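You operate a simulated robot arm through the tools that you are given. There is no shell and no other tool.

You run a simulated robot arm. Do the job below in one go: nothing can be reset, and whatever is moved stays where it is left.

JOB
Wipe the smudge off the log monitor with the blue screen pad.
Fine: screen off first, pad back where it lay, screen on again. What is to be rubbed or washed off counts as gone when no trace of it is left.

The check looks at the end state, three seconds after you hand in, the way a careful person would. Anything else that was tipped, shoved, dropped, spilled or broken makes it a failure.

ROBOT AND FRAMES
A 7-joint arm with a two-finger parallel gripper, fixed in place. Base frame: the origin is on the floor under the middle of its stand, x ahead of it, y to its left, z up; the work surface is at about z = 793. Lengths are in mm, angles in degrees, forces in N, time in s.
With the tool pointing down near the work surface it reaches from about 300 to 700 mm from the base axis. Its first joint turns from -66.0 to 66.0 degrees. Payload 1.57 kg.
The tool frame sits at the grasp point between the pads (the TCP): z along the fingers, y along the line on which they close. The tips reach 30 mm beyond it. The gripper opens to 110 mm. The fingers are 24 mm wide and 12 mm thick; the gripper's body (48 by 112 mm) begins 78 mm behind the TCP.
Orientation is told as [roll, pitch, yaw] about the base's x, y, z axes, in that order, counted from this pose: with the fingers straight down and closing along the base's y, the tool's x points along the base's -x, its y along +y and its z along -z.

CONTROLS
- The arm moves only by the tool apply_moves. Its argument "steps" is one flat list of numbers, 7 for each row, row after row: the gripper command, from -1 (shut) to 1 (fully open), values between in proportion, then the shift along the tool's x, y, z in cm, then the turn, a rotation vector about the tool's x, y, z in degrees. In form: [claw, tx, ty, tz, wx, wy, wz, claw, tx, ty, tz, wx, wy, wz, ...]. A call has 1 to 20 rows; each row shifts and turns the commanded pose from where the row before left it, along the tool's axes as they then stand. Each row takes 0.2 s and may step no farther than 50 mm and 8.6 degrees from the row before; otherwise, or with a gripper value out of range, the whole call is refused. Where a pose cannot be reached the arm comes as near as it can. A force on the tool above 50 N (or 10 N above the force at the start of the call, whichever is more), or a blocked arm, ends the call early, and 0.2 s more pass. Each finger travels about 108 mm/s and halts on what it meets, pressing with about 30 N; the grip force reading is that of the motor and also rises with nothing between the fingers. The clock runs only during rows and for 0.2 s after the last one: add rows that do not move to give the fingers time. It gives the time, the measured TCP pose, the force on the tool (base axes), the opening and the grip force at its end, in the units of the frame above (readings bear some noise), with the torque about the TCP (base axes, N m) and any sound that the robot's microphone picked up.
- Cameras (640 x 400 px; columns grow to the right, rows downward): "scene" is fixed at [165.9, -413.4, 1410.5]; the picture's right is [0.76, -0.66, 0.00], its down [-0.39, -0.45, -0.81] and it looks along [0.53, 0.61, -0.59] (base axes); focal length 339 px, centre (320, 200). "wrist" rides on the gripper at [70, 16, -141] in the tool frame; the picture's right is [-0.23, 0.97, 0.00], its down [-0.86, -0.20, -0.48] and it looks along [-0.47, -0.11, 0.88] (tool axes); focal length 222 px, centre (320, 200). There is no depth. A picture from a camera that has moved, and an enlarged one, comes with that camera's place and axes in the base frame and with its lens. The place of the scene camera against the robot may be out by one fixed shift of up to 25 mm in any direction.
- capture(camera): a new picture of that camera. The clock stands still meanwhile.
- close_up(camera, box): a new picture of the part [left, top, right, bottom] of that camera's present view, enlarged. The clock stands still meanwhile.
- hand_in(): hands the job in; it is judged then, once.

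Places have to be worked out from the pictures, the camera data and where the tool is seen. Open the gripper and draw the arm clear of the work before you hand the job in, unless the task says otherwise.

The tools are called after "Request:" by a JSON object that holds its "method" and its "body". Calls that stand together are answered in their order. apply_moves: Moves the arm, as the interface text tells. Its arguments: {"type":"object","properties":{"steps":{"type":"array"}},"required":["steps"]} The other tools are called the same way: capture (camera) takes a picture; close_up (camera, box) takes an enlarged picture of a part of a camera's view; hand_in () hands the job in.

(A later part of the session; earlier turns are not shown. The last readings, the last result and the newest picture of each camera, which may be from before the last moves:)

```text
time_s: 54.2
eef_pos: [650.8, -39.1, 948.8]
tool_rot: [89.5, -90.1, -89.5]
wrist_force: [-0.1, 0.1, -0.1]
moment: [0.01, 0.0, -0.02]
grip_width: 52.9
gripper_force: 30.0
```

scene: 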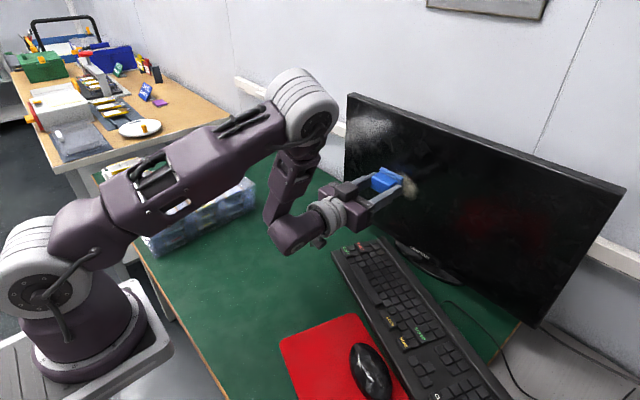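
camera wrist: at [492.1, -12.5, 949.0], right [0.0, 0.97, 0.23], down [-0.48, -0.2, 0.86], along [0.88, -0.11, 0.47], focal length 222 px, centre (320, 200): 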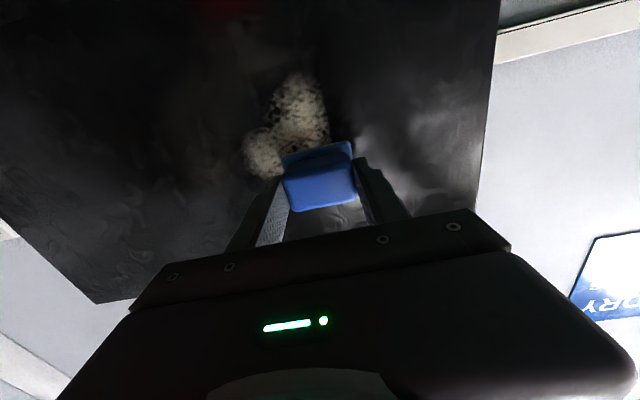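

Contact ended there. I back off 50 mm and rise so that the wrist camera, below the gripper, can inspect the wiped area.

Request:
{"method": "apply_moves", "body": {"steps": [-1, 0, 0, -1, 0, 0, 0, -1, 0, 0, -4, 0, 0, 0, -1, -4, 0, 0, 0, 0, 0, -1, -4, 0, 0, 0, 0, 0, -1, 0, 0, 0, 0, 0, 0]}}

Request:
{"method": "capture", "body": {"camera": "wrist"}}

Request:
{"method": "close_up", "body": {"camera": "wrist", "box": [200, 20, 440, 170]}}

Request:
{"method": "capture", "body": {"camera": "scene"}}

Request:
{"method": "close_up", "body": {"camera": "scene", "box": [350, 150, 446, 210]}}

```text
time_s: 55.4
eef_pos: [602.5, -40.9, 1027.0]
tool_rot: [96.0, -90.0, -96.0]
wrist_force: [0.3, 0.4, -0.3]
moment: [-0.01, 0.04, -0.01]
grip_width: 53.1
gripper_force: 30.0
```

```text
taken
camera wrist: at [461.9, -23.5, 957.3], right [0.0, 0.97, 0.23], down [-0.48, -0.2, 0.85], along [0.88, -0.11, 0.47], focal length 222 px, centre (320, 200)
```

wrist: 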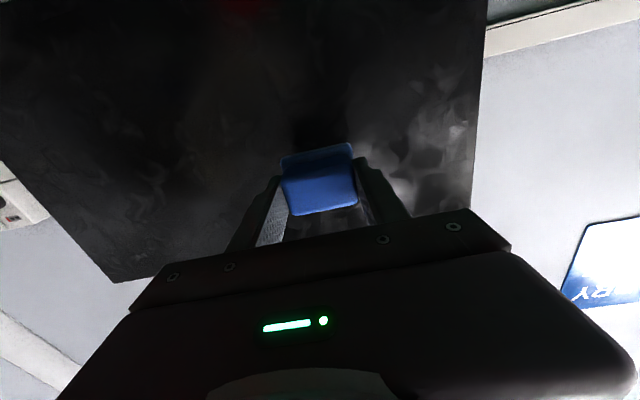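

```text
2.67 times, centred on (320, 95) of wrist
camera zoom: at [461.9, -23.5, 957.3], right [0.0, 0.97, 0.23], down [-0.48, -0.2, 0.85], along [0.88, -0.11, 0.47], focal length 592 px, centre (320, 480)
```

zoom: 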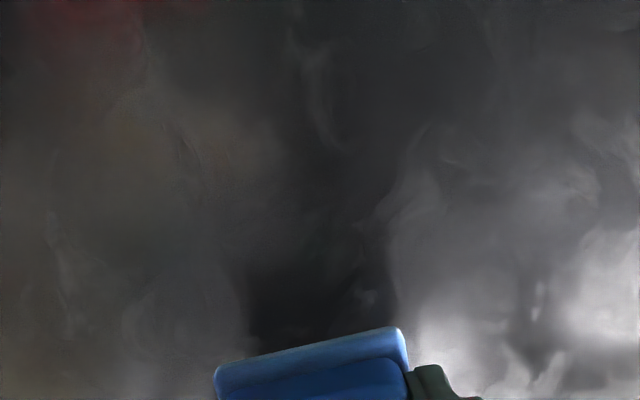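

```text
taken
```

scene: 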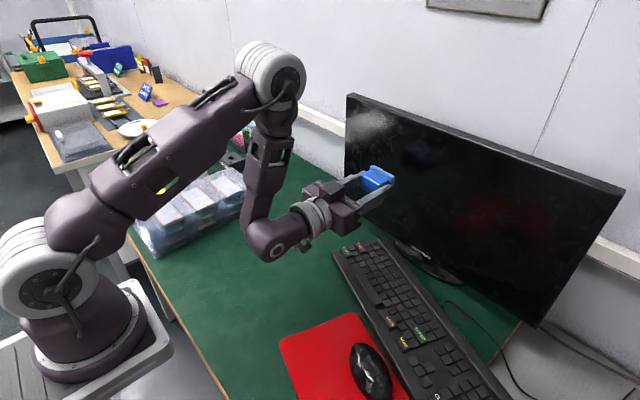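

```text
6.67 times, centred on (398, 180) of scene
camera zoom: at [165.9, -413.4, 1410.5], right [0.76, -0.66, 0.0], down [-0.39, -0.45, -0.81], along [0.53, 0.61, -0.59], focal length 2261 px, centre (-200, 333)
```

zoom: 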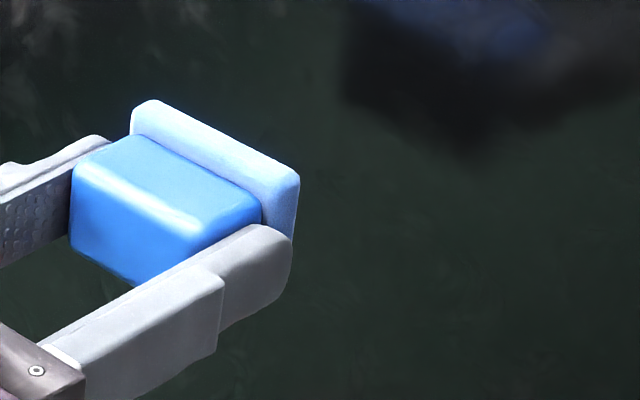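

The whole visible area is clean. I tilt the tool back part-way and draw away so the scene camera can see the entire former smudge area.

Request:
{"method": "apply_moves", "body": {"steps": [-1, 0, 0, -2, 0, 0, 0, -1, 0, 0, 0, 0, 8.5, 0, -1, 0, 0, 0, 0, 8.5, 0, -1, 0, 0, 0, 0, 8.5, 0, -1, 0, 0, 0, 0, 8.5, 0, -1, 0, 0, 0, 0, 8.5, 0, -1, 0, 0, 0, 0, 0, 0]}}

Request:
{"method": "capture", "body": {"camera": "scene"}}

Request:
{"method": "capture", "body": {"camera": "wrist"}}

```text
time_s: 57.0
eef_pos: [581.6, -39.1, 1029.6]
tool_rot: [-0.1, -47.5, 0.0]
wrist_force: [0.2, 0.4, -0.4]
moment: [-0.04, 0.02, -0.02]
grip_width: 52.7
gripper_force: 30.5
```

```text
taken
```

scene: 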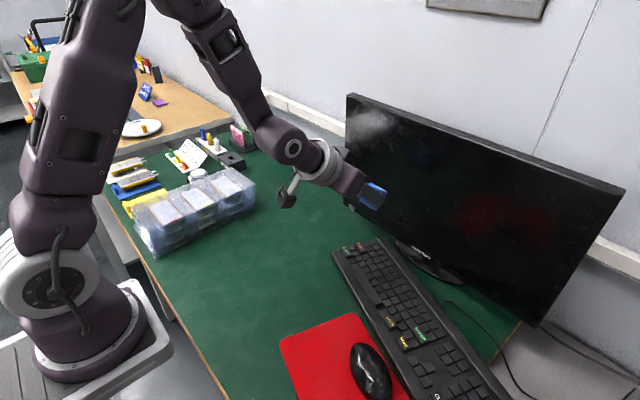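

```text
taken
camera wrist: at [431.3, -23.4, 1072.5], right [0.15, 0.97, 0.17], down [0.22, -0.2, 0.95], along [0.96, -0.11, -0.25], focal length 222 px, centre (320, 200)
```

wrist: 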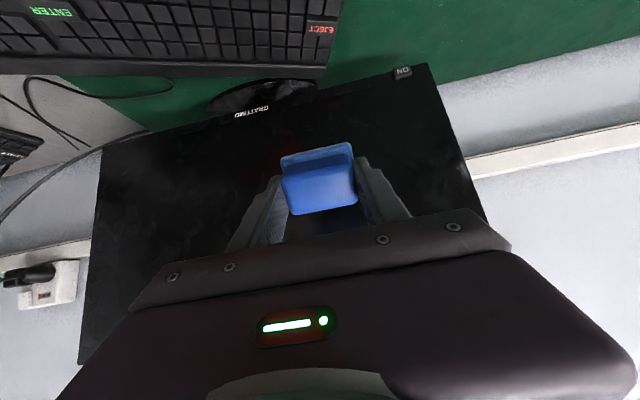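

I pull back 80 mm more and finish turning the tool to vertical, then inspect the screen.

Request:
{"method": "apply_moves", "body": {"steps": [-1, 2.7, 0, -2.95, 0, 0, 0, -1, 2.7, 0, -2.95, 0, 0, 0, -1, 0, 0, 0, 0, 8.5, 0, -1, 0, 0, 0, 0, 8.5, 0, -1, 0, 0, 0, 0, 8.5, 0, -1, 0, 0, 0, 0, 8.5, 0, -1, 0, 0, 0, 0, 8.5, 0, -1, 0, 0, 0, 0, 5, 0, -1, 0, 0, 0, 0, 0, 0]}}

Request:
{"method": "capture", "body": {"camera": "scene"}}

Request:
{"method": "close_up", "body": {"camera": "scene", "box": [360, 160, 440, 210]}}

Request:
{"method": "close_up", "body": {"camera": "scene", "box": [340, 110, 500, 210]}}

Request:
{"method": "capture", "body": {"camera": "wrist"}}

```text
time_s: 59.0
eef_pos: [501.3, -40.2, 1029.9]
tool_rot: [0.0, 0.1, 0.0]
wrist_force: [0.1, 0.3, -0.8]
moment: [-0.01, 0.02, -0.01]
grip_width: 52.9
gripper_force: 29.7
```

```text
taken
```

scene: 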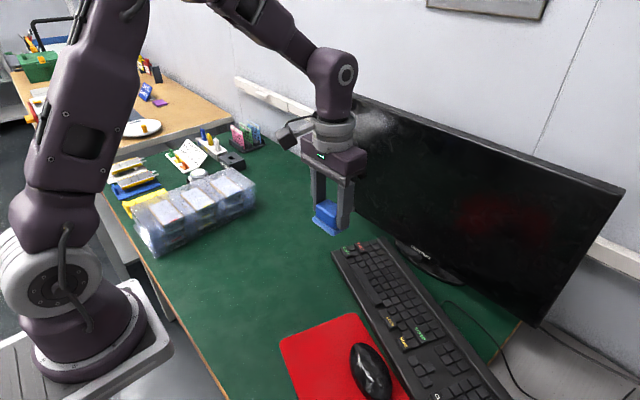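

```text
8.00 times, centred on (400, 185) of scene
camera zoom: at [166.0, -413.4, 1410.5], right [0.76, -0.66, 0.0], down [-0.39, -0.45, -0.81], along [0.53, 0.61, -0.59], focal length 2714 px, centre (-320, 320)
```

zoom: 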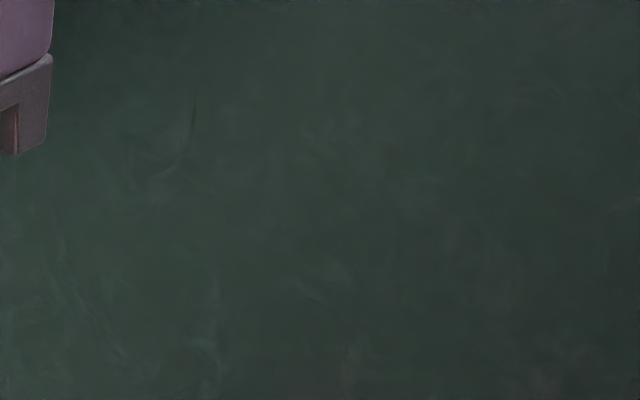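

```text
4.00 times, centred on (420, 160) of scene
camera zoom: at [166.0, -413.4, 1410.5], right [0.76, -0.66, 0.0], down [-0.39, -0.45, -0.81], along [0.53, 0.61, -0.59], focal length 1357 px, centre (-80, 360)
```

zoom: 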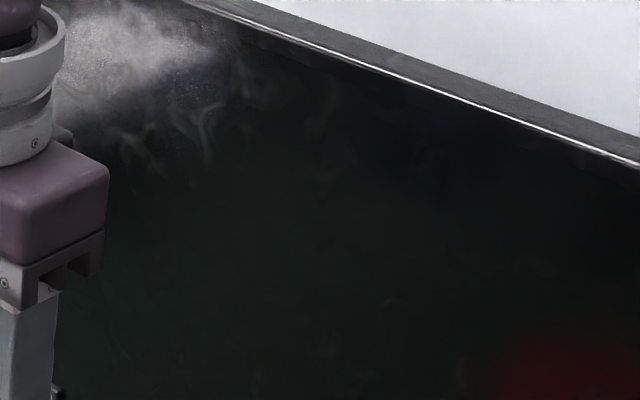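

```text
taken
camera wrist: at [432.7, -23.0, 1170.2], right [0.23, 0.97, 0.0], down [0.86, -0.2, 0.48], along [0.47, -0.11, -0.88], focal length 222 px, centre (320, 200)
```

wrist: 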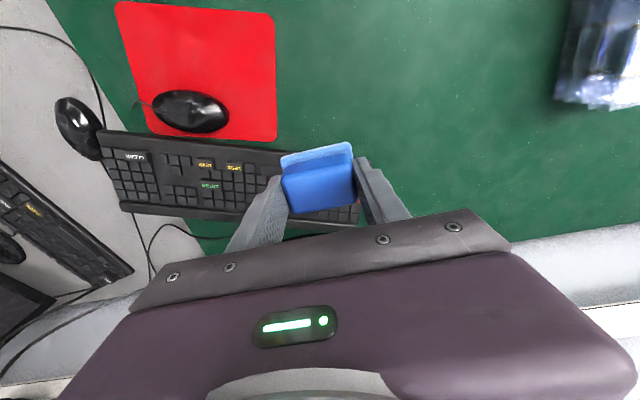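

The former smudge area is spotless. I carry the pad back above its original place and check how it now sits in the fingers.

Request:
{"method": "apply_moves", "body": {"steps": [-1, 2.863, 2.513, 0, 0, 0, 0, -1, 2.863, 2.513, 0, 0, 0, 0, -1, 2.863, 2.513, 0, 0, 0, 0, -1, 2.863, 2.513, 0, 0, 0, 0, -1, 2.863, 2.513, 0, 0, 0, 0, -1, 2.863, 2.513, 0, 0, 0, 0, -1, 0, 0, 3, 0, 0, 0, -1, 0, 0, 3, 0, 0, 0, -1, 0, 0, 3, 0, 0, 0, -1, 0, 0, 3, 0, 0, 0, -1, 0, 0, 0, 0, 0, 0]}}

Request:
{"method": "close_up", "body": {"camera": "wrist", "box": [200, 110, 440, 260]}}

Request:
{"method": "close_up", "body": {"camera": "scene", "box": [160, 210, 320, 310]}}

```text
time_s: 61.4
eef_pos: [325.5, 113.2, 910.0]
tool_rot: [0.1, 0.0, 0.0]
wrist_force: [-0.2, -0.1, -1.2]
moment: [-0.02, -0.03, 0.0]
grip_width: 52.9
gripper_force: 29.5
```

```text
2.67 times, centred on (320, 185) of wrist
camera zoom: at [257.2, 129.7, 1050.3], right [0.23, 0.97, 0.0], down [0.85, -0.2, 0.48], along [0.47, -0.11, -0.88], focal length 592 px, centre (320, 240)
```

zoom: 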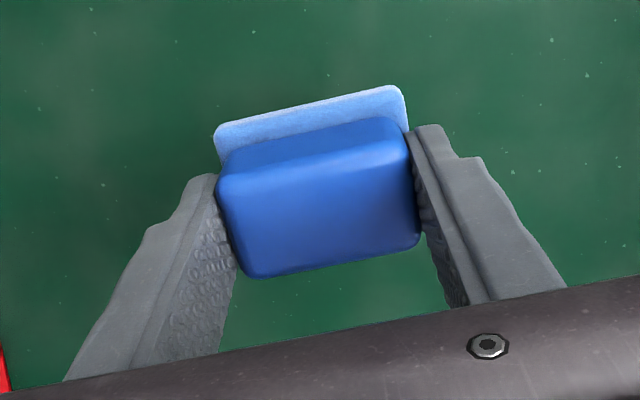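

```text
4.00 times, centred on (240, 260) of scene
camera zoom: at [165.9, -413.4, 1410.5], right [0.76, -0.66, 0.0], down [-0.39, -0.45, -0.81], along [0.53, 0.61, -0.59], focal length 1357 px, centre (640, -40)
```

zoom: 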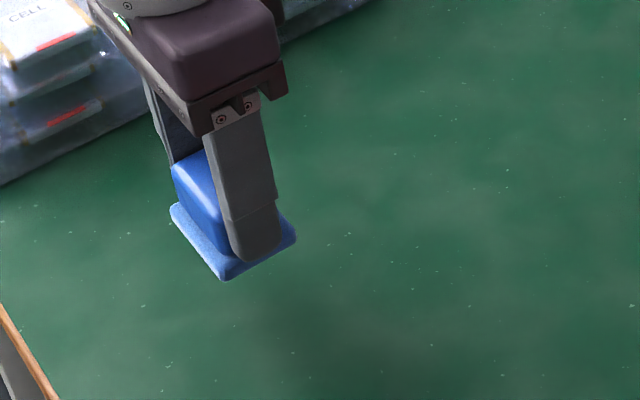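

The pad sits in the fingers practically as at first. I take a few extra pose readings to average out the noise before placing it.

Request:
{"method": "apply_moves", "body": {"steps": [-1, 0, 0, 0, 0, 0, 0]}}

Request:
{"method": "apply_moves", "body": {"steps": [-1, 0, 0, 0, 0, 0, 0]}}

Request:
{"method": "apply_moves", "body": {"steps": [-1, 0, 0, 0, 0, 0, 0]}}

Request:
{"method": "apply_moves", "body": {"steps": [-1, 0, 0, 0, 0, 0, 0]}}

Request:
{"method": "capture", "body": {"camera": "wrist"}}

```text
time_s: 61.8
eef_pos: [325.3, 113.6, 911.4]
tool_rot: [0.0, -0.1, 0.0]
wrist_force: [-1.0, -0.5, 0.1]
moment: [0.0, -0.02, 0.01]
grip_width: 52.9
gripper_force: 30.3
```

```text
time_s: 62.2
eef_pos: [326.2, 112.8, 910.3]
tool_rot: [0.0, 0.0, 0.0]
wrist_force: [0.0, -0.1, -0.8]
moment: [-0.02, -0.02, -0.01]
grip_width: 52.9
gripper_force: 30.4
```

```text
time_s: 62.6
eef_pos: [326.4, 113.0, 910.1]
tool_rot: [0.0, 0.0, 0.0]
wrist_force: [-0.2, -0.1, -0.7]
moment: [0.01, 0.02, 0.02]
grip_width: 52.5
gripper_force: 29.6
```

```text
time_s: 63.0
eef_pos: [325.9, 113.0, 909.6]
tool_rot: [0.0, 0.0, 0.0]
wrist_force: [0.4, -1.0, -0.2]
moment: [-0.03, 0.01, 0.02]
grip_width: 52.8
gripper_force: 29.7
```

```text
taken
camera wrist: at [257.3, 129.7, 1050.5], right [0.23, 0.97, 0.0], down [0.85, -0.2, 0.48], along [0.47, -0.11, -0.88], focal length 222 px, centre (320, 200)
```

wrist: 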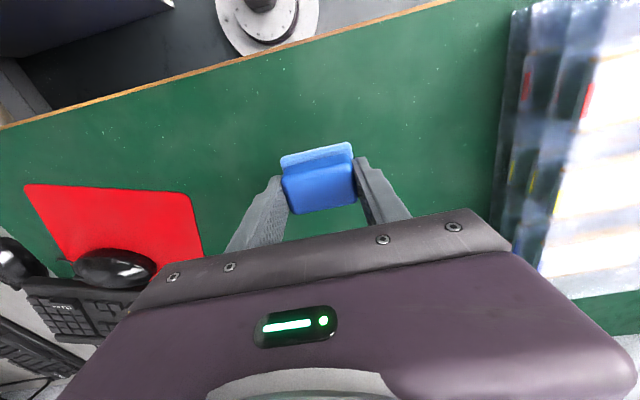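

The averaged pose is (325.9, 113.1, 910.3); the grip was at (329.4, 110.3, ~837.5). I correct by (+3.5, −2.8) and descend to about 7–8 mm above the table contact height.

Request:
{"method": "apply_moves", "body": {"steps": [-1, -0.35, -0.28, 2.2, 0, 0, 0, -1, 0, 0, 2.2, 0, 0, 0, -1, 0, 0, 2.1, 0, 0, 0, -1, 0, 0, 0, 0, 0, 0]}}

Request:
{"method": "apply_moves", "body": {"steps": [-1, 0, 0, 0, 0, 0, 0]}}

Request:
{"method": "apply_moves", "body": {"steps": [-1, 0, 0, 0, 0, 0, 0]}}

Request:
{"method": "close_up", "body": {"camera": "scene", "box": [180, 240, 300, 315]}}

```text
time_s: 64.0
eef_pos: [332.4, 108.3, 844.5]
tool_rot: [0.0, -0.1, 0.0]
wrist_force: [0.2, 0.1, -0.1]
moment: [0.01, 0.01, -0.01]
grip_width: 53.1
gripper_force: 30.2
```

```text
time_s: 64.4
eef_pos: [331.3, 109.9, 843.8]
tool_rot: [0.0, -0.1, 0.0]
wrist_force: [0.3, 0.4, -0.3]
moment: [0.0, -0.02, 0.02]
grip_width: 52.9
gripper_force: 29.7
```

```text
time_s: 64.8
eef_pos: [333.2, 109.7, 844.8]
tool_rot: [0.1, -0.1, 0.0]
wrist_force: [0.1, -0.8, -0.7]
moment: [0.03, -0.02, 0.0]
grip_width: 53.0
gripper_force: 30.0
```

```text
5.33 times, centred on (240, 278) of scene
camera zoom: at [165.9, -413.4, 1410.5], right [0.76, -0.66, 0.0], down [-0.39, -0.45, -0.81], along [0.53, 0.61, -0.59], focal length 1809 px, centre (747, -213)
```

zoom: 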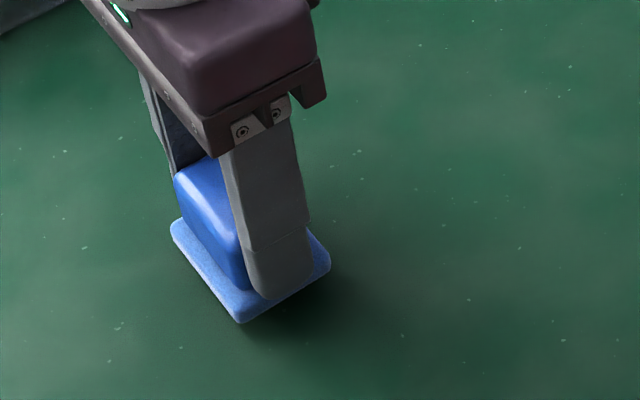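

Both the readings (332.3, 109.3) and the image comparison say the pad is about 3 mm too far in x. I correct that, lower 5 mm, and compare again with the original picture.

Request:
{"method": "apply_moves", "body": {"steps": [-1, 0.32, 0.06, 0, 0, 0, 0, -1, 0, 0, 0.25, 0, 0, 0, -1, 0, 0, 0.25, 0, 0, 0, -1, 0, 0, 0, 0, 0, 0]}}

Request:
{"method": "close_up", "body": {"camera": "scene", "box": [180, 240, 300, 315]}}

```text
time_s: 65.8
eef_pos: [329.8, 110.1, 838.2]
tool_rot: [0.0, 0.0, 0.0]
wrist_force: [-1.2, -0.7, 0.2]
moment: [0.04, 0.0, 0.03]
grip_width: 53.1
gripper_force: 29.6
```

```text
5.33 times, centred on (240, 278) of scene
camera zoom: at [165.9, -413.4, 1410.5], right [0.76, -0.66, 0.0], down [-0.39, -0.45, -0.81], along [0.53, 0.61, -0.59], focal length 1809 px, centre (747, -213)
```

zoom: 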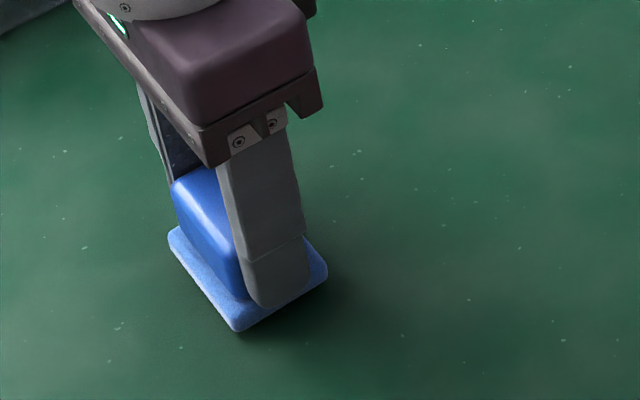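

Very close to the original picture now, about 3 mm above the table. I lower in 1 mm steps until I feel contact.

Request:
{"method": "apply_moves", "body": {"steps": [-1, 0.05, 0, 0.1, 0, 0, 0, -1, 0, 0, 0.1, 0, 0, 0]}}

```text
time_s: 66.4
eef_pos: [329.8, 109.0, 838.1]
tool_rot: [-0.1, 0.0, 0.0]
wrist_force: [0.2, 0.3, -0.8]
moment: [0.01, 0.03, -0.04]
grip_width: 52.9
gripper_force: 29.9
```

Request:
{"method": "apply_moves", "body": {"steps": [-1, 0, 0, 0.1, 0, 0, 0]}}

```text
time_s: 66.8
eef_pos: [330.3, 109.2, 837.2]
tool_rot: [0.1, 0.0, 0.0]
wrist_force: [-0.4, -0.4, 5.9]
moment: [-0.04, 0.14, -0.02]
grip_width: 52.9
gripper_force: 30.1
```

Contact with the table (6 N). I compare the outline once more before letting go.

Request:
{"method": "close_up", "body": {"camera": "scene", "box": [180, 240, 300, 315]}}

```text
5.33 times, centred on (240, 278) of scene
camera zoom: at [165.9, -413.4, 1410.5], right [0.76, -0.66, 0.0], down [-0.39, -0.45, -0.81], along [0.53, 0.61, -0.59], focal length 1809 px, centre (747, -213)
```

zoom: 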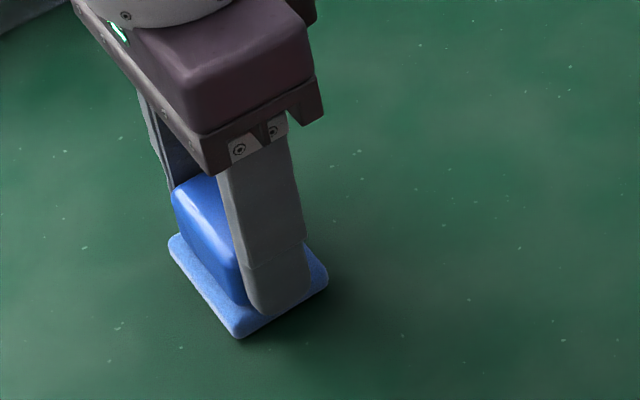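

The outline matches the original to within half a millimetre. I open the fingers and then rise straight up.

Request:
{"method": "apply_moves", "body": {"steps": [0.1, 0, 0, 0, 0, 0, 0, 0.1, 0, 0, 0, 0, 0, 0, 1, 0, 0, 0, 0, 0, 0, 1, 0, 0, 0, 0, 0, 0, 1, 0, 0, -2, 0, 0, 0, 1, 0, 0, -4, 0, 0, 0, 1, 0, 0, -4, 0, 0, 0, 1, 0, 0, -4, 0, 0, 0, 1, 0, 0, -4, 0, 0, 0]}}

Request:
{"method": "close_up", "body": {"camera": "scene", "box": [180, 240, 300, 315]}}

Request:
{"method": "capture", "body": {"camera": "scene"}}

```text
time_s: 68.8
eef_pos: [330.0, 109.1, 1014.7]
tool_rot: [0.0, 0.0, 0.0]
wrist_force: [0.0, 0.7, 0.3]
moment: [0.01, -0.04, -0.03]
grip_width: 110.0
gripper_force: 0.0
```

```text
5.33 times, centred on (240, 278) of scene
camera zoom: at [165.9, -413.4, 1410.5], right [0.76, -0.66, 0.0], down [-0.39, -0.45, -0.81], along [0.53, 0.61, -0.59], focal length 1809 px, centre (747, -213)
```

zoom: 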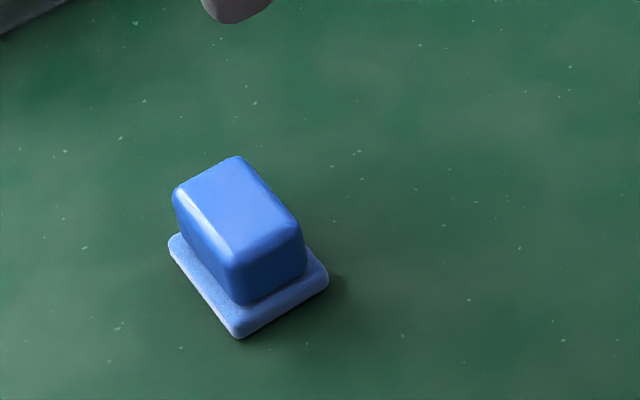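

```text
taken
```

scene: 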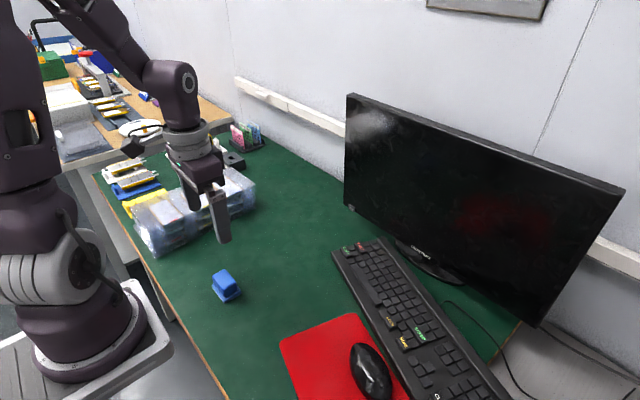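

The pad lies exactly as before and the screen is clean. Before switching on I check the screen and button in close-up.

Request:
{"method": "close_up", "body": {"camera": "scene", "box": [330, 180, 410, 230]}}

Request:
{"method": "close_up", "body": {"camera": "scene", "box": [340, 85, 500, 185]}}

Request:
{"method": "close_up", "body": {"camera": "scene", "box": [360, 160, 440, 210]}}

```text
8.00 times, centred on (370, 205) of scene
camera zoom: at [165.9, -413.4, 1410.5], right [0.76, -0.66, 0.0], down [-0.39, -0.45, -0.81], along [0.53, 0.61, -0.59], focal length 2714 px, centre (-80, 160)
```

zoom: 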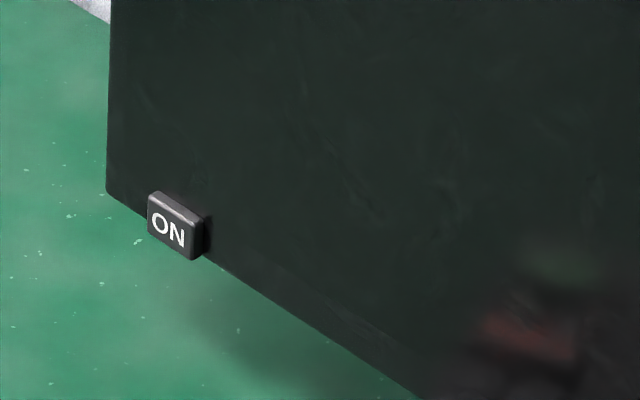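

```text
4.00 times, centred on (420, 135) of scene
camera zoom: at [165.9, -413.4, 1410.5], right [0.76, -0.66, 0.0], down [-0.39, -0.45, -0.81], along [0.53, 0.61, -0.59], focal length 1357 px, centre (-80, 460)
```

zoom: 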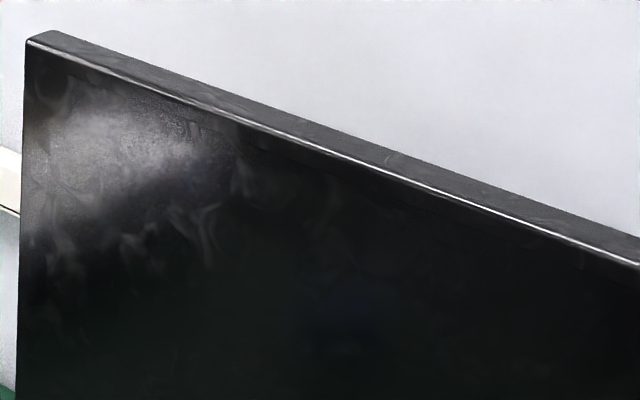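

```text
8.00 times, centred on (400, 185) of scene
camera zoom: at [165.9, -413.4, 1410.5], right [0.76, -0.66, 0.0], down [-0.39, -0.45, -0.81], along [0.53, 0.61, -0.59], focal length 2714 px, centre (-320, 320)
```

zoom: 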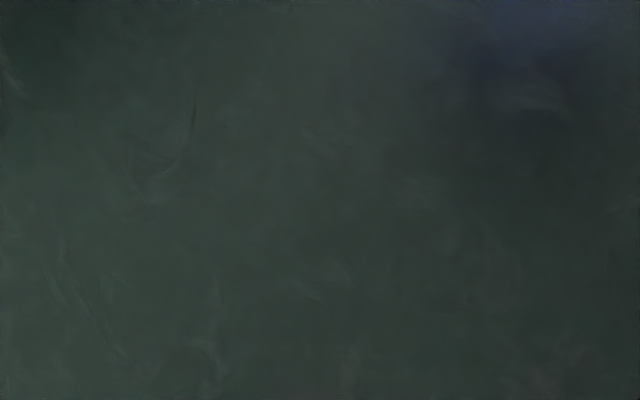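

The screen is clean, but the bezel corner looks displaced by about one pixel compared with the start. I compare other parts of the monitor with the earlier pictures to see whether the panel has tilted slightly.

Request:
{"method": "close_up", "body": {"camera": "scene", "box": [390, 230, 550, 330]}}

Request:
{"method": "close_up", "body": {"camera": "scene", "box": [320, 100, 640, 300]}}

Request:
{"method": "close_up", "body": {"camera": "scene", "box": [320, 220, 540, 400]}}

```text
4.00 times, centred on (470, 280) of scene
camera zoom: at [165.9, -413.4, 1410.5], right [0.76, -0.66, 0.0], down [-0.39, -0.45, -0.81], along [0.53, 0.61, -0.59], focal length 1357 px, centre (-280, -120)
```

zoom: 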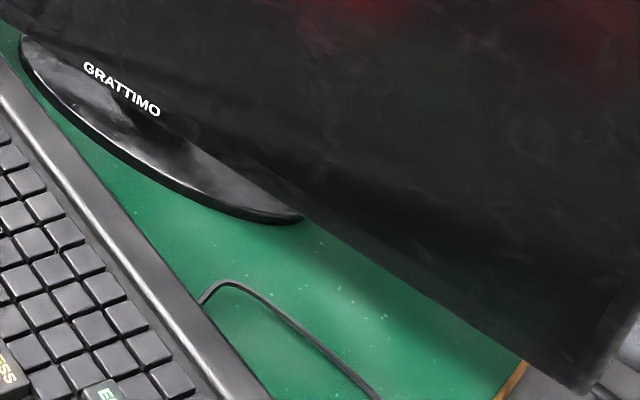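

```text
2.00 times, centred on (480, 200) of scene
camera zoom: at [165.9, -413.4, 1410.5], right [0.76, -0.66, 0.0], down [-0.39, -0.45, -0.81], along [0.53, 0.61, -0.59], focal length 678 px, centre (0, 200)
```

zoom: 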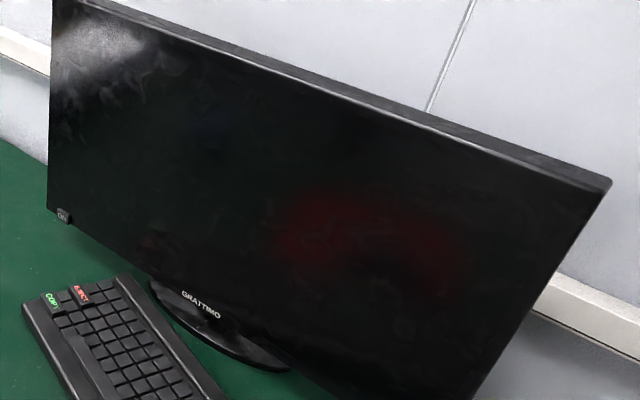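

```text
2.22 times, centred on (430, 310) of scene
camera zoom: at [165.9, -413.4, 1410.5], right [0.76, -0.66, 0.0], down [-0.39, -0.45, -0.81], along [0.53, 0.61, -0.59], focal length 754 px, centre (76, -44)
```

zoom: 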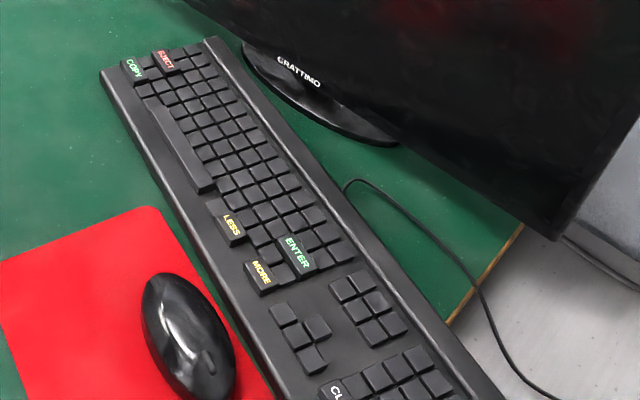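

Compared with the start, the lower bezel sits about 3 mm farther back and the top about 4 mm nearer, so the panel has turned on its tilt hinge by roughly 1.4°. First I finish the switching: I return to the button with shut fingers and stop well short of it.

Request:
{"method": "apply_moves", "body": {"steps": [-1, -4.17, -0.3, 0, 0, 0, 0, -1, -4.17, -0.3, 0, 0, 0, 0, -1, -4.17, -0.3, 0, 0, 0, 0, -1, -4.17, -0.3, 0, 0, 0, 0, -1, -4.17, -0.3, 0, 0, 0, 0, -1, -4.17, -0.3, 0, 0, 0, 0, -1, 0, 0, 0, 0, -8.5, 0, -1, 0, 0, 0, 0, -8.5, 0, -1, 0, 0, 0, 0, -8.5, 0, -1, 0, 0, 0, 0, -8.5, 0, -1, 0, 0, 0, 0, -8.5, 0, -1, 2.533, 0, 2.765, 0, 0, 0, -1, 2.533, 0, 2.765, 0, 0, 0, -1, 2.533, 0, 2.765, 0, 0, 0, -1, 2.533, 0, 2.765, 0, 0, 0, -1, 0, 0, 0, 0, 0, 0]}}

Request:
{"method": "apply_moves", "body": {"steps": [-1, 0, 0, 0, 0, 0, 0]}}

Request:
{"method": "close_up", "body": {"camera": "scene", "box": [280, 160, 400, 235]}}

```text
time_s: 72.2
eef_pos: [581.2, 88.9, 865.2]
tool_rot: [0.0, -42.5, 0.0]
wrist_force: [0.7, -0.1, 0.8]
moment: [0.01, 0.0, -0.02]
grip_width: 0.0
gripper_force: 21.5
```

```text
time_s: 72.6
eef_pos: [581.6, 88.8, 866.7]
tool_rot: [0.0, -42.5, -0.1]
wrist_force: [0.3, -0.2, 0.6]
moment: [-0.05, 0.0, -0.02]
grip_width: 0.0
gripper_force: 20.9
```

```text
5.33 times, centred on (340, 198) of scene
camera zoom: at [165.9, -413.4, 1410.5], right [0.76, -0.66, 0.0], down [-0.39, -0.45, -0.81], along [0.53, 0.61, -0.59], focal length 1809 px, centre (213, 213)
```

zoom: 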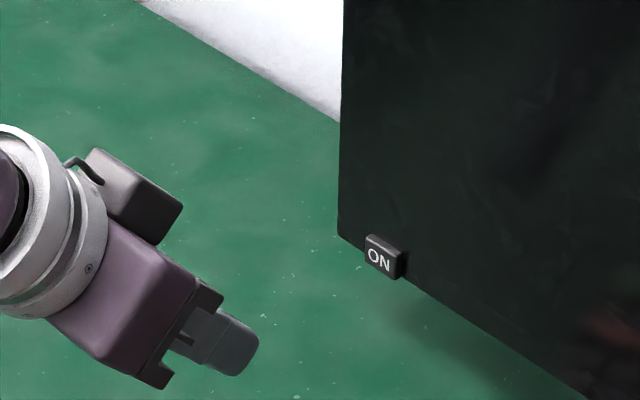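

Fingertips are in line; the button is now at about x ≈ 697. I advance to about 11 mm short of it.

Request:
{"method": "apply_moves", "body": {"steps": [-1, -1.777, 0.05, 1.763, 0, 0, 0, -1, -1.777, 0.05, 1.763, 0, 0, 0, -1, -1.777, 0.05, 1.763, 0, 0, 0, -1, 0, 0, 0, 0, 0, 0]}}

Request:
{"method": "close_up", "body": {"camera": "scene", "box": [320, 180, 400, 230]}}

```text
time_s: 73.6
eef_pos: [654.1, 93.6, 864.0]
tool_rot: [0.0, -42.6, 0.0]
wrist_force: [0.3, 0.1, 0.8]
moment: [-0.01, 0.0, -0.01]
grip_width: 0.0
gripper_force: 21.5
```

```text
8.00 times, centred on (360, 205) of scene
camera zoom: at [165.9, -413.4, 1410.5], right [0.76, -0.66, 0.0], down [-0.39, -0.45, -0.81], along [0.53, 0.61, -0.59], focal length 2714 px, centre (0, 160)
```

zoom: 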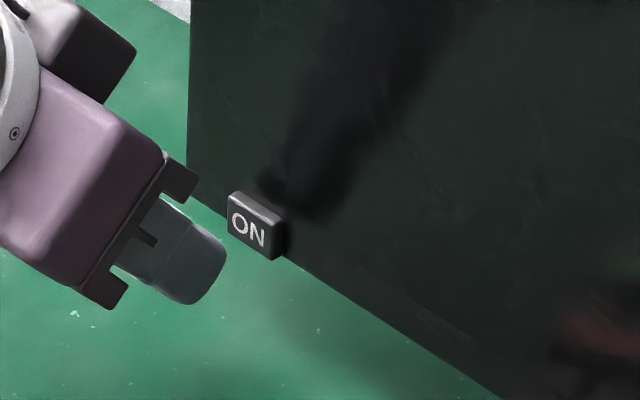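

I creep in with 2 mm steps, then 1 mm, listening for the click.

Request:
{"method": "apply_moves", "body": {"steps": [-1, -0.1475, -0.2, 0.1351, 0, 0, 0, -1, -0.1475, 0, 0.1351, 0, 0, 0, -1, -0.1475, 0, 0.1351, 0, 0, 0]}}

```text
time_s: 74.4
eef_pos: [659.4, 92.2, 862.1]
tool_rot: [0.0, -42.5, 0.0]
wrist_force: [0.2, -0.3, 0.2]
moment: [0.03, 0.02, -0.01]
grip_width: 0.1
gripper_force: 21.8
```

No contact yet; another 2 mm.

Request:
{"method": "apply_moves", "body": {"steps": [-1, -0.1475, 0, 0.1351, 0, 0, 0]}}

```text
time_s: 74.8
eef_pos: [663.3, 91.2, 863.9]
tool_rot: [0.0, -42.6, 0.0]
wrist_force: [-0.1, -0.4, 0.4]
moment: [0.04, 0.01, -0.01]
grip_width: 0.1
gripper_force: 21.3
```

Request:
{"method": "apply_moves", "body": {"steps": [-1, -0.1106, 0, 0.1013, 0, 0, 0]}}

```text
time_s: 75.2
eef_pos: [664.3, 90.8, 862.7]
tool_rot: [0.0, -42.5, 0.0]
wrist_force: [-0.3, -0.2, 0.3]
moment: [-0.03, -0.02, -0.02]
grip_width: 0.0
gripper_force: 20.9
heard: click
```

Click heard. I back straight off and look at the screen.

Request:
{"method": "apply_moves", "body": {"steps": [-1, 1.4746, 0, -1.3512, 0, 0, 0, -1, 2.2119, 0, -2.0268, 0, 0, 0, -1, 2.2119, 0, -2.0268, 0, 0, 0, -1, 0, 0, 0, 0, 0, 0]}}

Request:
{"method": "capture", "body": {"camera": "scene"}}

Request:
{"method": "close_up", "body": {"camera": "scene", "box": [340, 80, 500, 180]}}

Request:
{"method": "close_up", "body": {"camera": "scene", "box": [330, 140, 490, 240]}}

Request:
{"method": "close_up", "body": {"camera": "scene", "box": [390, 230, 550, 330]}}

```text
time_s: 76.2
eef_pos: [583.9, 89.5, 863.9]
tool_rot: [0.0, -42.5, 0.0]
wrist_force: [-0.2, 0.1, -0.2]
moment: [0.01, -0.02, 0.02]
grip_width: 0.0
gripper_force: 21.1
```

```text
taken
```

scene: 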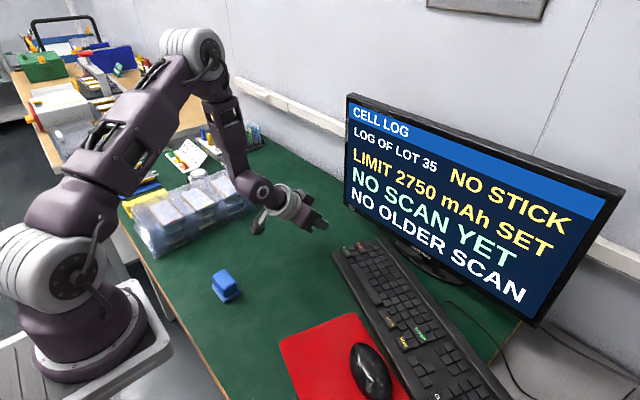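

```text
4.00 times, centred on (420, 130) of scene
camera zoom: at [165.9, -413.4, 1410.5], right [0.76, -0.66, 0.0], down [-0.39, -0.45, -0.81], along [0.53, 0.61, -0.59], focal length 1357 px, centre (-80, 480)
```

zoom: 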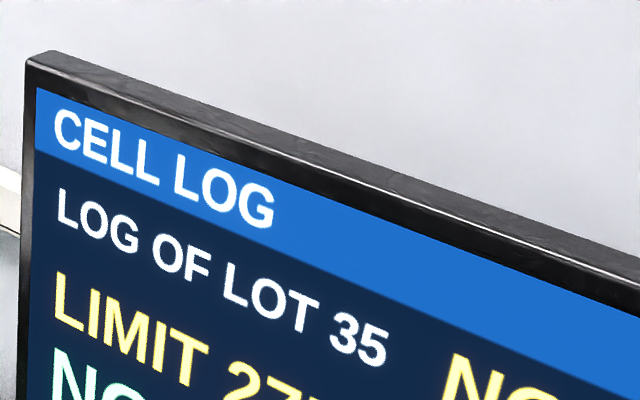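

```text
4.00 times, centred on (410, 190) of scene
camera zoom: at [165.9, -413.4, 1410.5], right [0.76, -0.66, 0.0], down [-0.39, -0.45, -0.81], along [0.53, 0.61, -0.59], focal length 1357 px, centre (-40, 240)
```

zoom: 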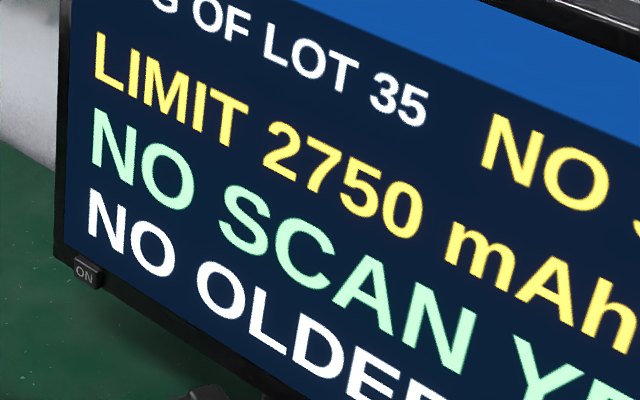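

```text
4.00 times, centred on (470, 280) of scene
camera zoom: at [165.9, -413.4, 1410.5], right [0.76, -0.66, 0.0], down [-0.39, -0.45, -0.81], along [0.53, 0.61, -0.59], focal length 1357 px, centre (-280, -120)
```

zoom: 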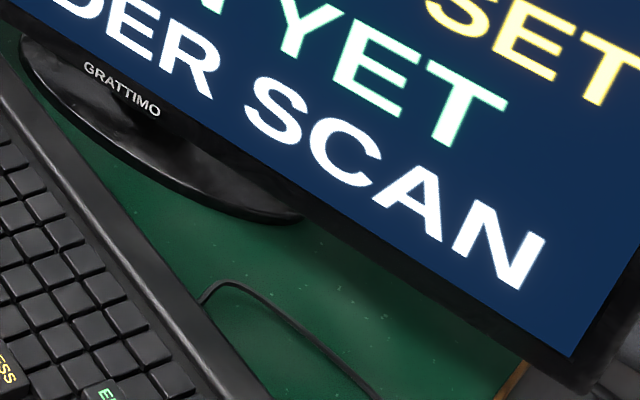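

The screen is on, bright and without a trace of the smudge. Only the panel's slight forward tilt (≈1.4°, top ≈3–4 mm nearer) is left from the wiping; I'll set it back with a gentle fingertip push on the middle of the top bezel. First I move to a point well in front of it.

Request:
{"method": "apply_moves", "body": {"steps": [-1, -2.56, -2.675, -2.5, 0, 0, 0, -1, -2.56, -2.675, -2.5, 0, 0, 0, -1, -2.56, -2.675, -2.5, 0, 0, 0, -1, -2.56, -2.675, -2.5, 0, 0, 0, -1, -2.56, -2.675, -2.5, 0, 0, 0, -1, -2.56, -2.675, -2.5, 0, 0, 0, -1, -2.56, -2.675, -2.5, 0, 0, 0, -1, -2.56, -2.675, -2.5, 0, 0, 0, -1, 0, 0, 0, 0, 0, 0]}}

Request:
{"method": "apply_moves", "body": {"steps": [-1, 0, 0, 0, 0, 0, 0]}}

Request:
{"method": "capture", "body": {"camera": "scene"}}

Request:
{"method": "capture", "body": {"camera": "wrist"}}

```text
time_s: 78.2
eef_pos: [597.4, -122.2, 1154.6]
tool_rot: [0.1, -42.5, 0.0]
wrist_force: [0.9, -0.5, 0.7]
moment: [0.0, 0.02, -0.05]
grip_width: 0.0
gripper_force: 21.3
```

```text
time_s: 78.6
eef_pos: [598.7, -122.2, 1153.7]
tool_rot: [0.0, -42.4, 0.0]
wrist_force: [0.1, -0.7, 0.2]
moment: [-0.03, -0.01, -0.02]
grip_width: 0.1
gripper_force: 21.5
```

```text
taken
```

scene: 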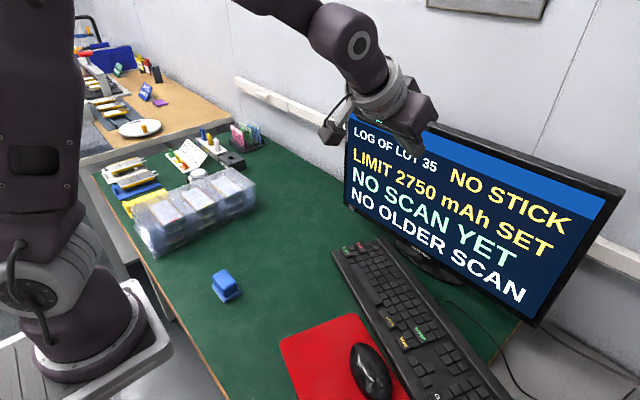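

```text
taken
camera wrist: at [451.4, -105.9, 1210.3], right [0.17, 0.97, 0.15], down [0.31, -0.2, 0.93], along [0.94, -0.11, -0.33], focal length 222 px, centre (320, 200)
```

wrist: 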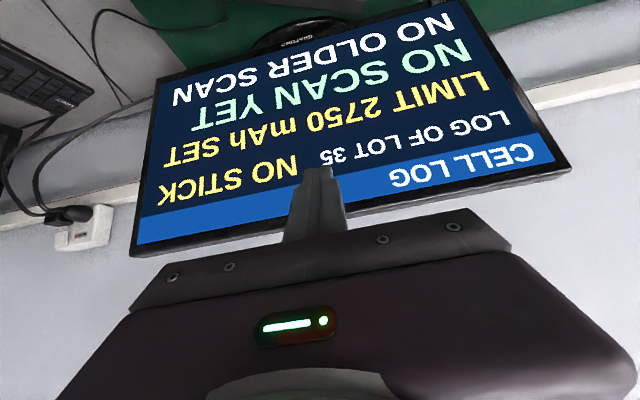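

The tip is at about (627, −122, 1140), some 70 mm short of the top bezel. I go 50 mm forward and 7 mm down, aiming at bezel height z ≈ 1133.

Request:
{"method": "apply_moves", "body": {"steps": [-1, -1.605, 0, 1.945, 0, 0, 0, -1, -1.605, 0, 1.945, 0, 0, 0, -1, 0, 0, 0, 0, 0, 0]}}

Request:
{"method": "close_up", "body": {"camera": "scene", "box": [380, 90, 500, 165]}}

Request:
{"method": "close_up", "body": {"camera": "wrist", "box": [240, 130, 400, 230]}}

```text
time_s: 79.4
eef_pos: [649.3, -123.5, 1144.8]
tool_rot: [-0.1, -42.5, 0.1]
wrist_force: [0.1, 0.8, 0.7]
moment: [-0.01, 0.0, -0.02]
grip_width: 0.0
gripper_force: 21.6
```

```text
5.33 times, centred on (440, 128) of scene
camera zoom: at [166.0, -413.4, 1410.5], right [0.76, -0.66, 0.0], down [-0.39, -0.45, -0.81], along [0.53, 0.61, -0.59], focal length 1809 px, centre (-320, 587)
```

zoom: 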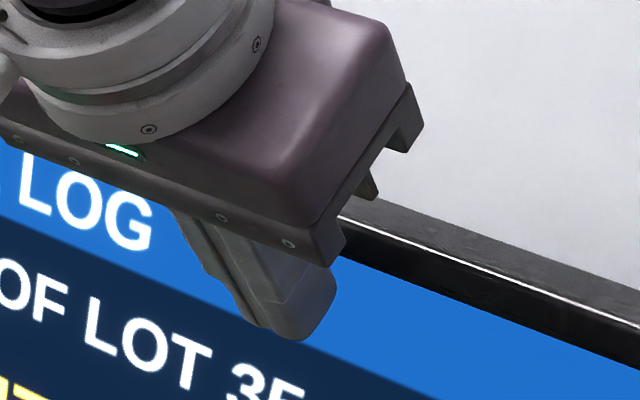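

```text
4.00 times, centred on (320, 180) of wrist
camera zoom: at [503.0, -107.7, 1201.2], right [0.17, 0.97, 0.15], down [0.31, -0.2, 0.93], along [0.94, -0.11, -0.33], focal length 888 px, centre (320, 280)
```

zoom: 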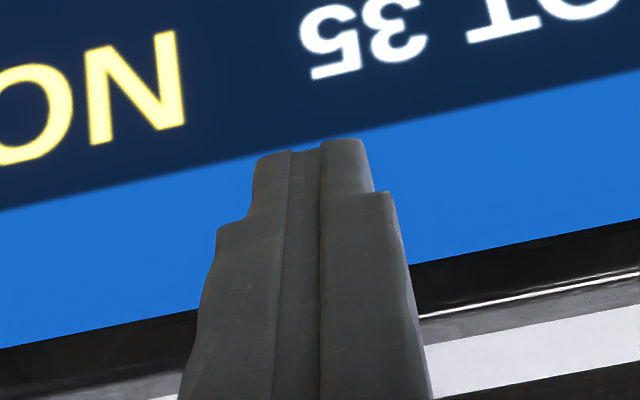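

From this view the top bezel spans about z 1135–1146, so I raise the tip ~10 mm to meet its middle and go 6 mm forward, staying clear of contact.

Request:
{"method": "apply_moves", "body": {"steps": [-1, -1.12, 0, -0.33, 0, 0, 0, -1, 0, 0, 0, 0, 0, 0]}}

Request:
{"method": "close_up", "body": {"camera": "wrist", "box": [240, 130, 400, 230]}}

Request:
{"method": "close_up", "body": {"camera": "scene", "box": [380, 90, 500, 165]}}

```text
time_s: 80.0
eef_pos: [657.3, -125.7, 1154.0]
tool_rot: [0.0, -42.4, 0.0]
wrist_force: [0.2, 0.1, -0.5]
moment: [0.0, 0.02, 0.0]
grip_width: 0.0
gripper_force: 21.1
```

```text
4.00 times, centred on (320, 180) of wrist
camera zoom: at [510.6, -108.7, 1210.2], right [0.17, 0.97, 0.15], down [0.31, -0.2, 0.93], along [0.94, -0.11, -0.33], focal length 888 px, centre (320, 280)
```

zoom: 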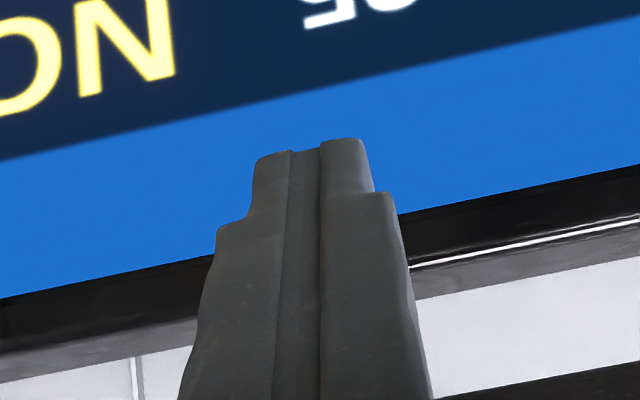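

```text
5.33 times, centred on (440, 128) of scene
camera zoom: at [165.9, -413.4, 1410.5], right [0.76, -0.66, 0.0], down [-0.39, -0.45, -0.81], along [0.53, 0.61, -0.59], focal length 1809 px, centre (-320, 587)
```

zoom: 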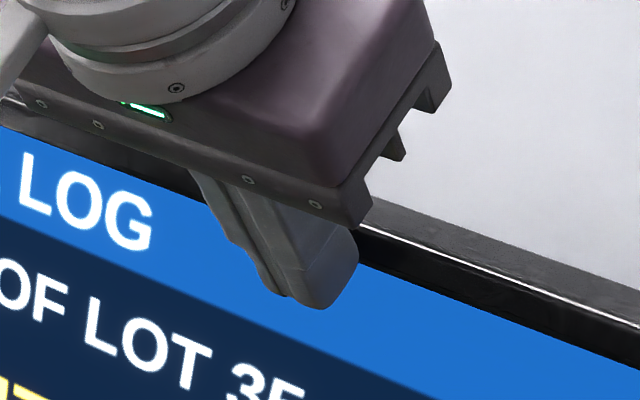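

The contact height is now about z ≈ 1140, mid-bezel. I creep forward in 1.5 mm steps watching the force.

Request:
{"method": "apply_moves", "body": {"steps": [-1, -0.1106, 0, 0.1013, 0, 0, 0]}}

```text
time_s: 80.4
eef_pos: [658.7, -124.9, 1154.0]
tool_rot: [0.1, -42.4, 0.0]
wrist_force: [0.7, -0.2, 0.1]
moment: [0.01, 0.01, -0.01]
grip_width: 0.1
gripper_force: 20.6
```

Request:
{"method": "apply_moves", "body": {"steps": [-1, -0.1106, 0, 0.1013, 0, 0, 0]}}

```text
time_s: 80.8
eef_pos: [660.1, -124.9, 1152.9]
tool_rot: [0.1, -42.5, -0.1]
wrist_force: [-1.9, -0.4, 0.3]
moment: [0.02, 0.03, 0.05]
grip_width: 0.0
gripper_force: 21.5
```

First touch (≈2 N). Now 0.5 mm steps.

Request:
{"method": "apply_moves", "body": {"steps": [-1, -0.0369, 0, 0.0338, 0, 0, 0]}}

```text
time_s: 81.2
eef_pos: [659.6, -124.9, 1153.1]
tool_rot: [0.0, -42.5, 0.1]
wrist_force: [-8.1, 1.2, 2.3]
moment: [0.12, 0.07, 0.0]
grip_width: 0.1
gripper_force: 21.4
```

8 N. One more 0.5 mm step to see whether the hinge gives.

Request:
{"method": "apply_moves", "body": {"steps": [-1, -0.0369, 0, 0.0338, 0, 0, 0]}}

Request:
{"method": "close_up", "body": {"camera": "scene", "box": [330, 140, 490, 240]}}

```text
time_s: 81.6
eef_pos: [659.8, -125.2, 1152.8]
tool_rot: [0.0, -42.4, -0.1]
wrist_force: [-5.0, 1.1, -1.9]
moment: [0.05, 0.12, 0.03]
grip_width: 0.0
gripper_force: 21.3
```

```text
4.00 times, centred on (410, 190) of scene
camera zoom: at [165.8, -413.3, 1410.5], right [0.76, -0.66, 0.0], down [-0.39, -0.45, -0.81], along [0.53, 0.61, -0.59], focal length 1357 px, centre (-40, 240)
```

zoom: 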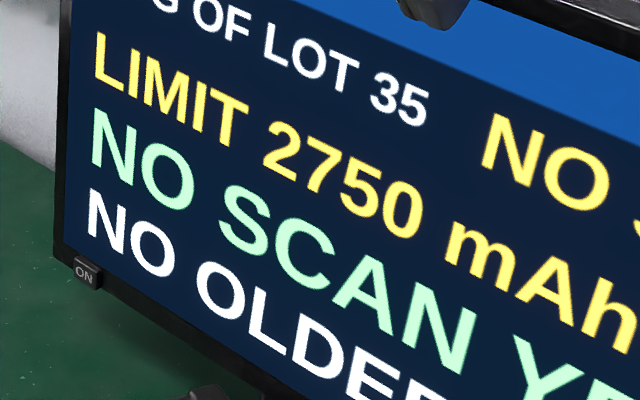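

The force stays around 5–8 N, so the hinge yields softly. I push on in 0.5 mm steps, two at a time.

Request:
{"method": "apply_moves", "body": {"steps": [-1, -0.0369, 0, 0.0338, 0, 0, 0, -1, -0.0369, 0, 0.0338, 0, 0, 0]}}

```text
time_s: 82.2
eef_pos: [661.5, -124.5, 1152.8]
tool_rot: [0.0, -42.6, 0.0]
wrist_force: [-7.8, -3.1, 4.1]
moment: [0.0, 0.02, -0.06]
grip_width: 0.3
gripper_force: 21.3
```

Request:
{"method": "apply_moves", "body": {"steps": [-1, -0.0369, 0, 0.0338, 0, 0, 0, -1, -0.0369, 0, 0.0338, 0, 0, 0]}}

Request:
{"method": "close_up", "body": {"camera": "scene", "box": [330, 140, 490, 240]}}

Request:
{"method": "close_up", "body": {"camera": "scene", "box": [390, 230, 550, 330]}}

```text
time_s: 82.8
eef_pos: [663.5, -123.9, 1152.8]
tool_rot: [0.0, -42.5, 0.1]
wrist_force: [-8.6, 1.2, 3.2]
moment: [-0.04, 0.03, 0.04]
grip_width: 0.0
gripper_force: 21.4
```

```text
4.00 times, centred on (410, 190) of scene
camera zoom: at [165.6, -413.3, 1410.6], right [0.76, -0.66, 0.0], down [-0.39, -0.45, -0.81], along [0.53, 0.61, -0.59], focal length 1357 px, centre (-40, 240)
```

zoom: 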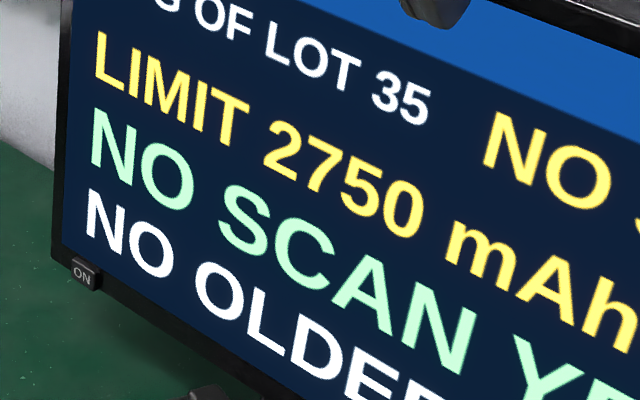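

```text
4.00 times, centred on (470, 280) of scene
camera zoom: at [165.6, -413.3, 1410.6], right [0.76, -0.66, 0.0], down [-0.39, -0.45, -0.81], along [0.53, 0.61, -0.59], focal length 1357 px, centre (-280, -120)
```

zoom: 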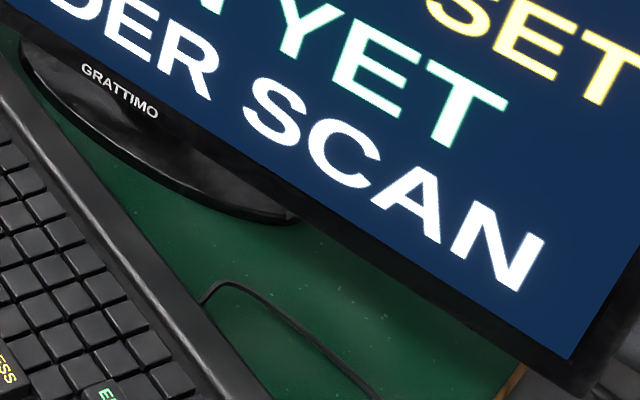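

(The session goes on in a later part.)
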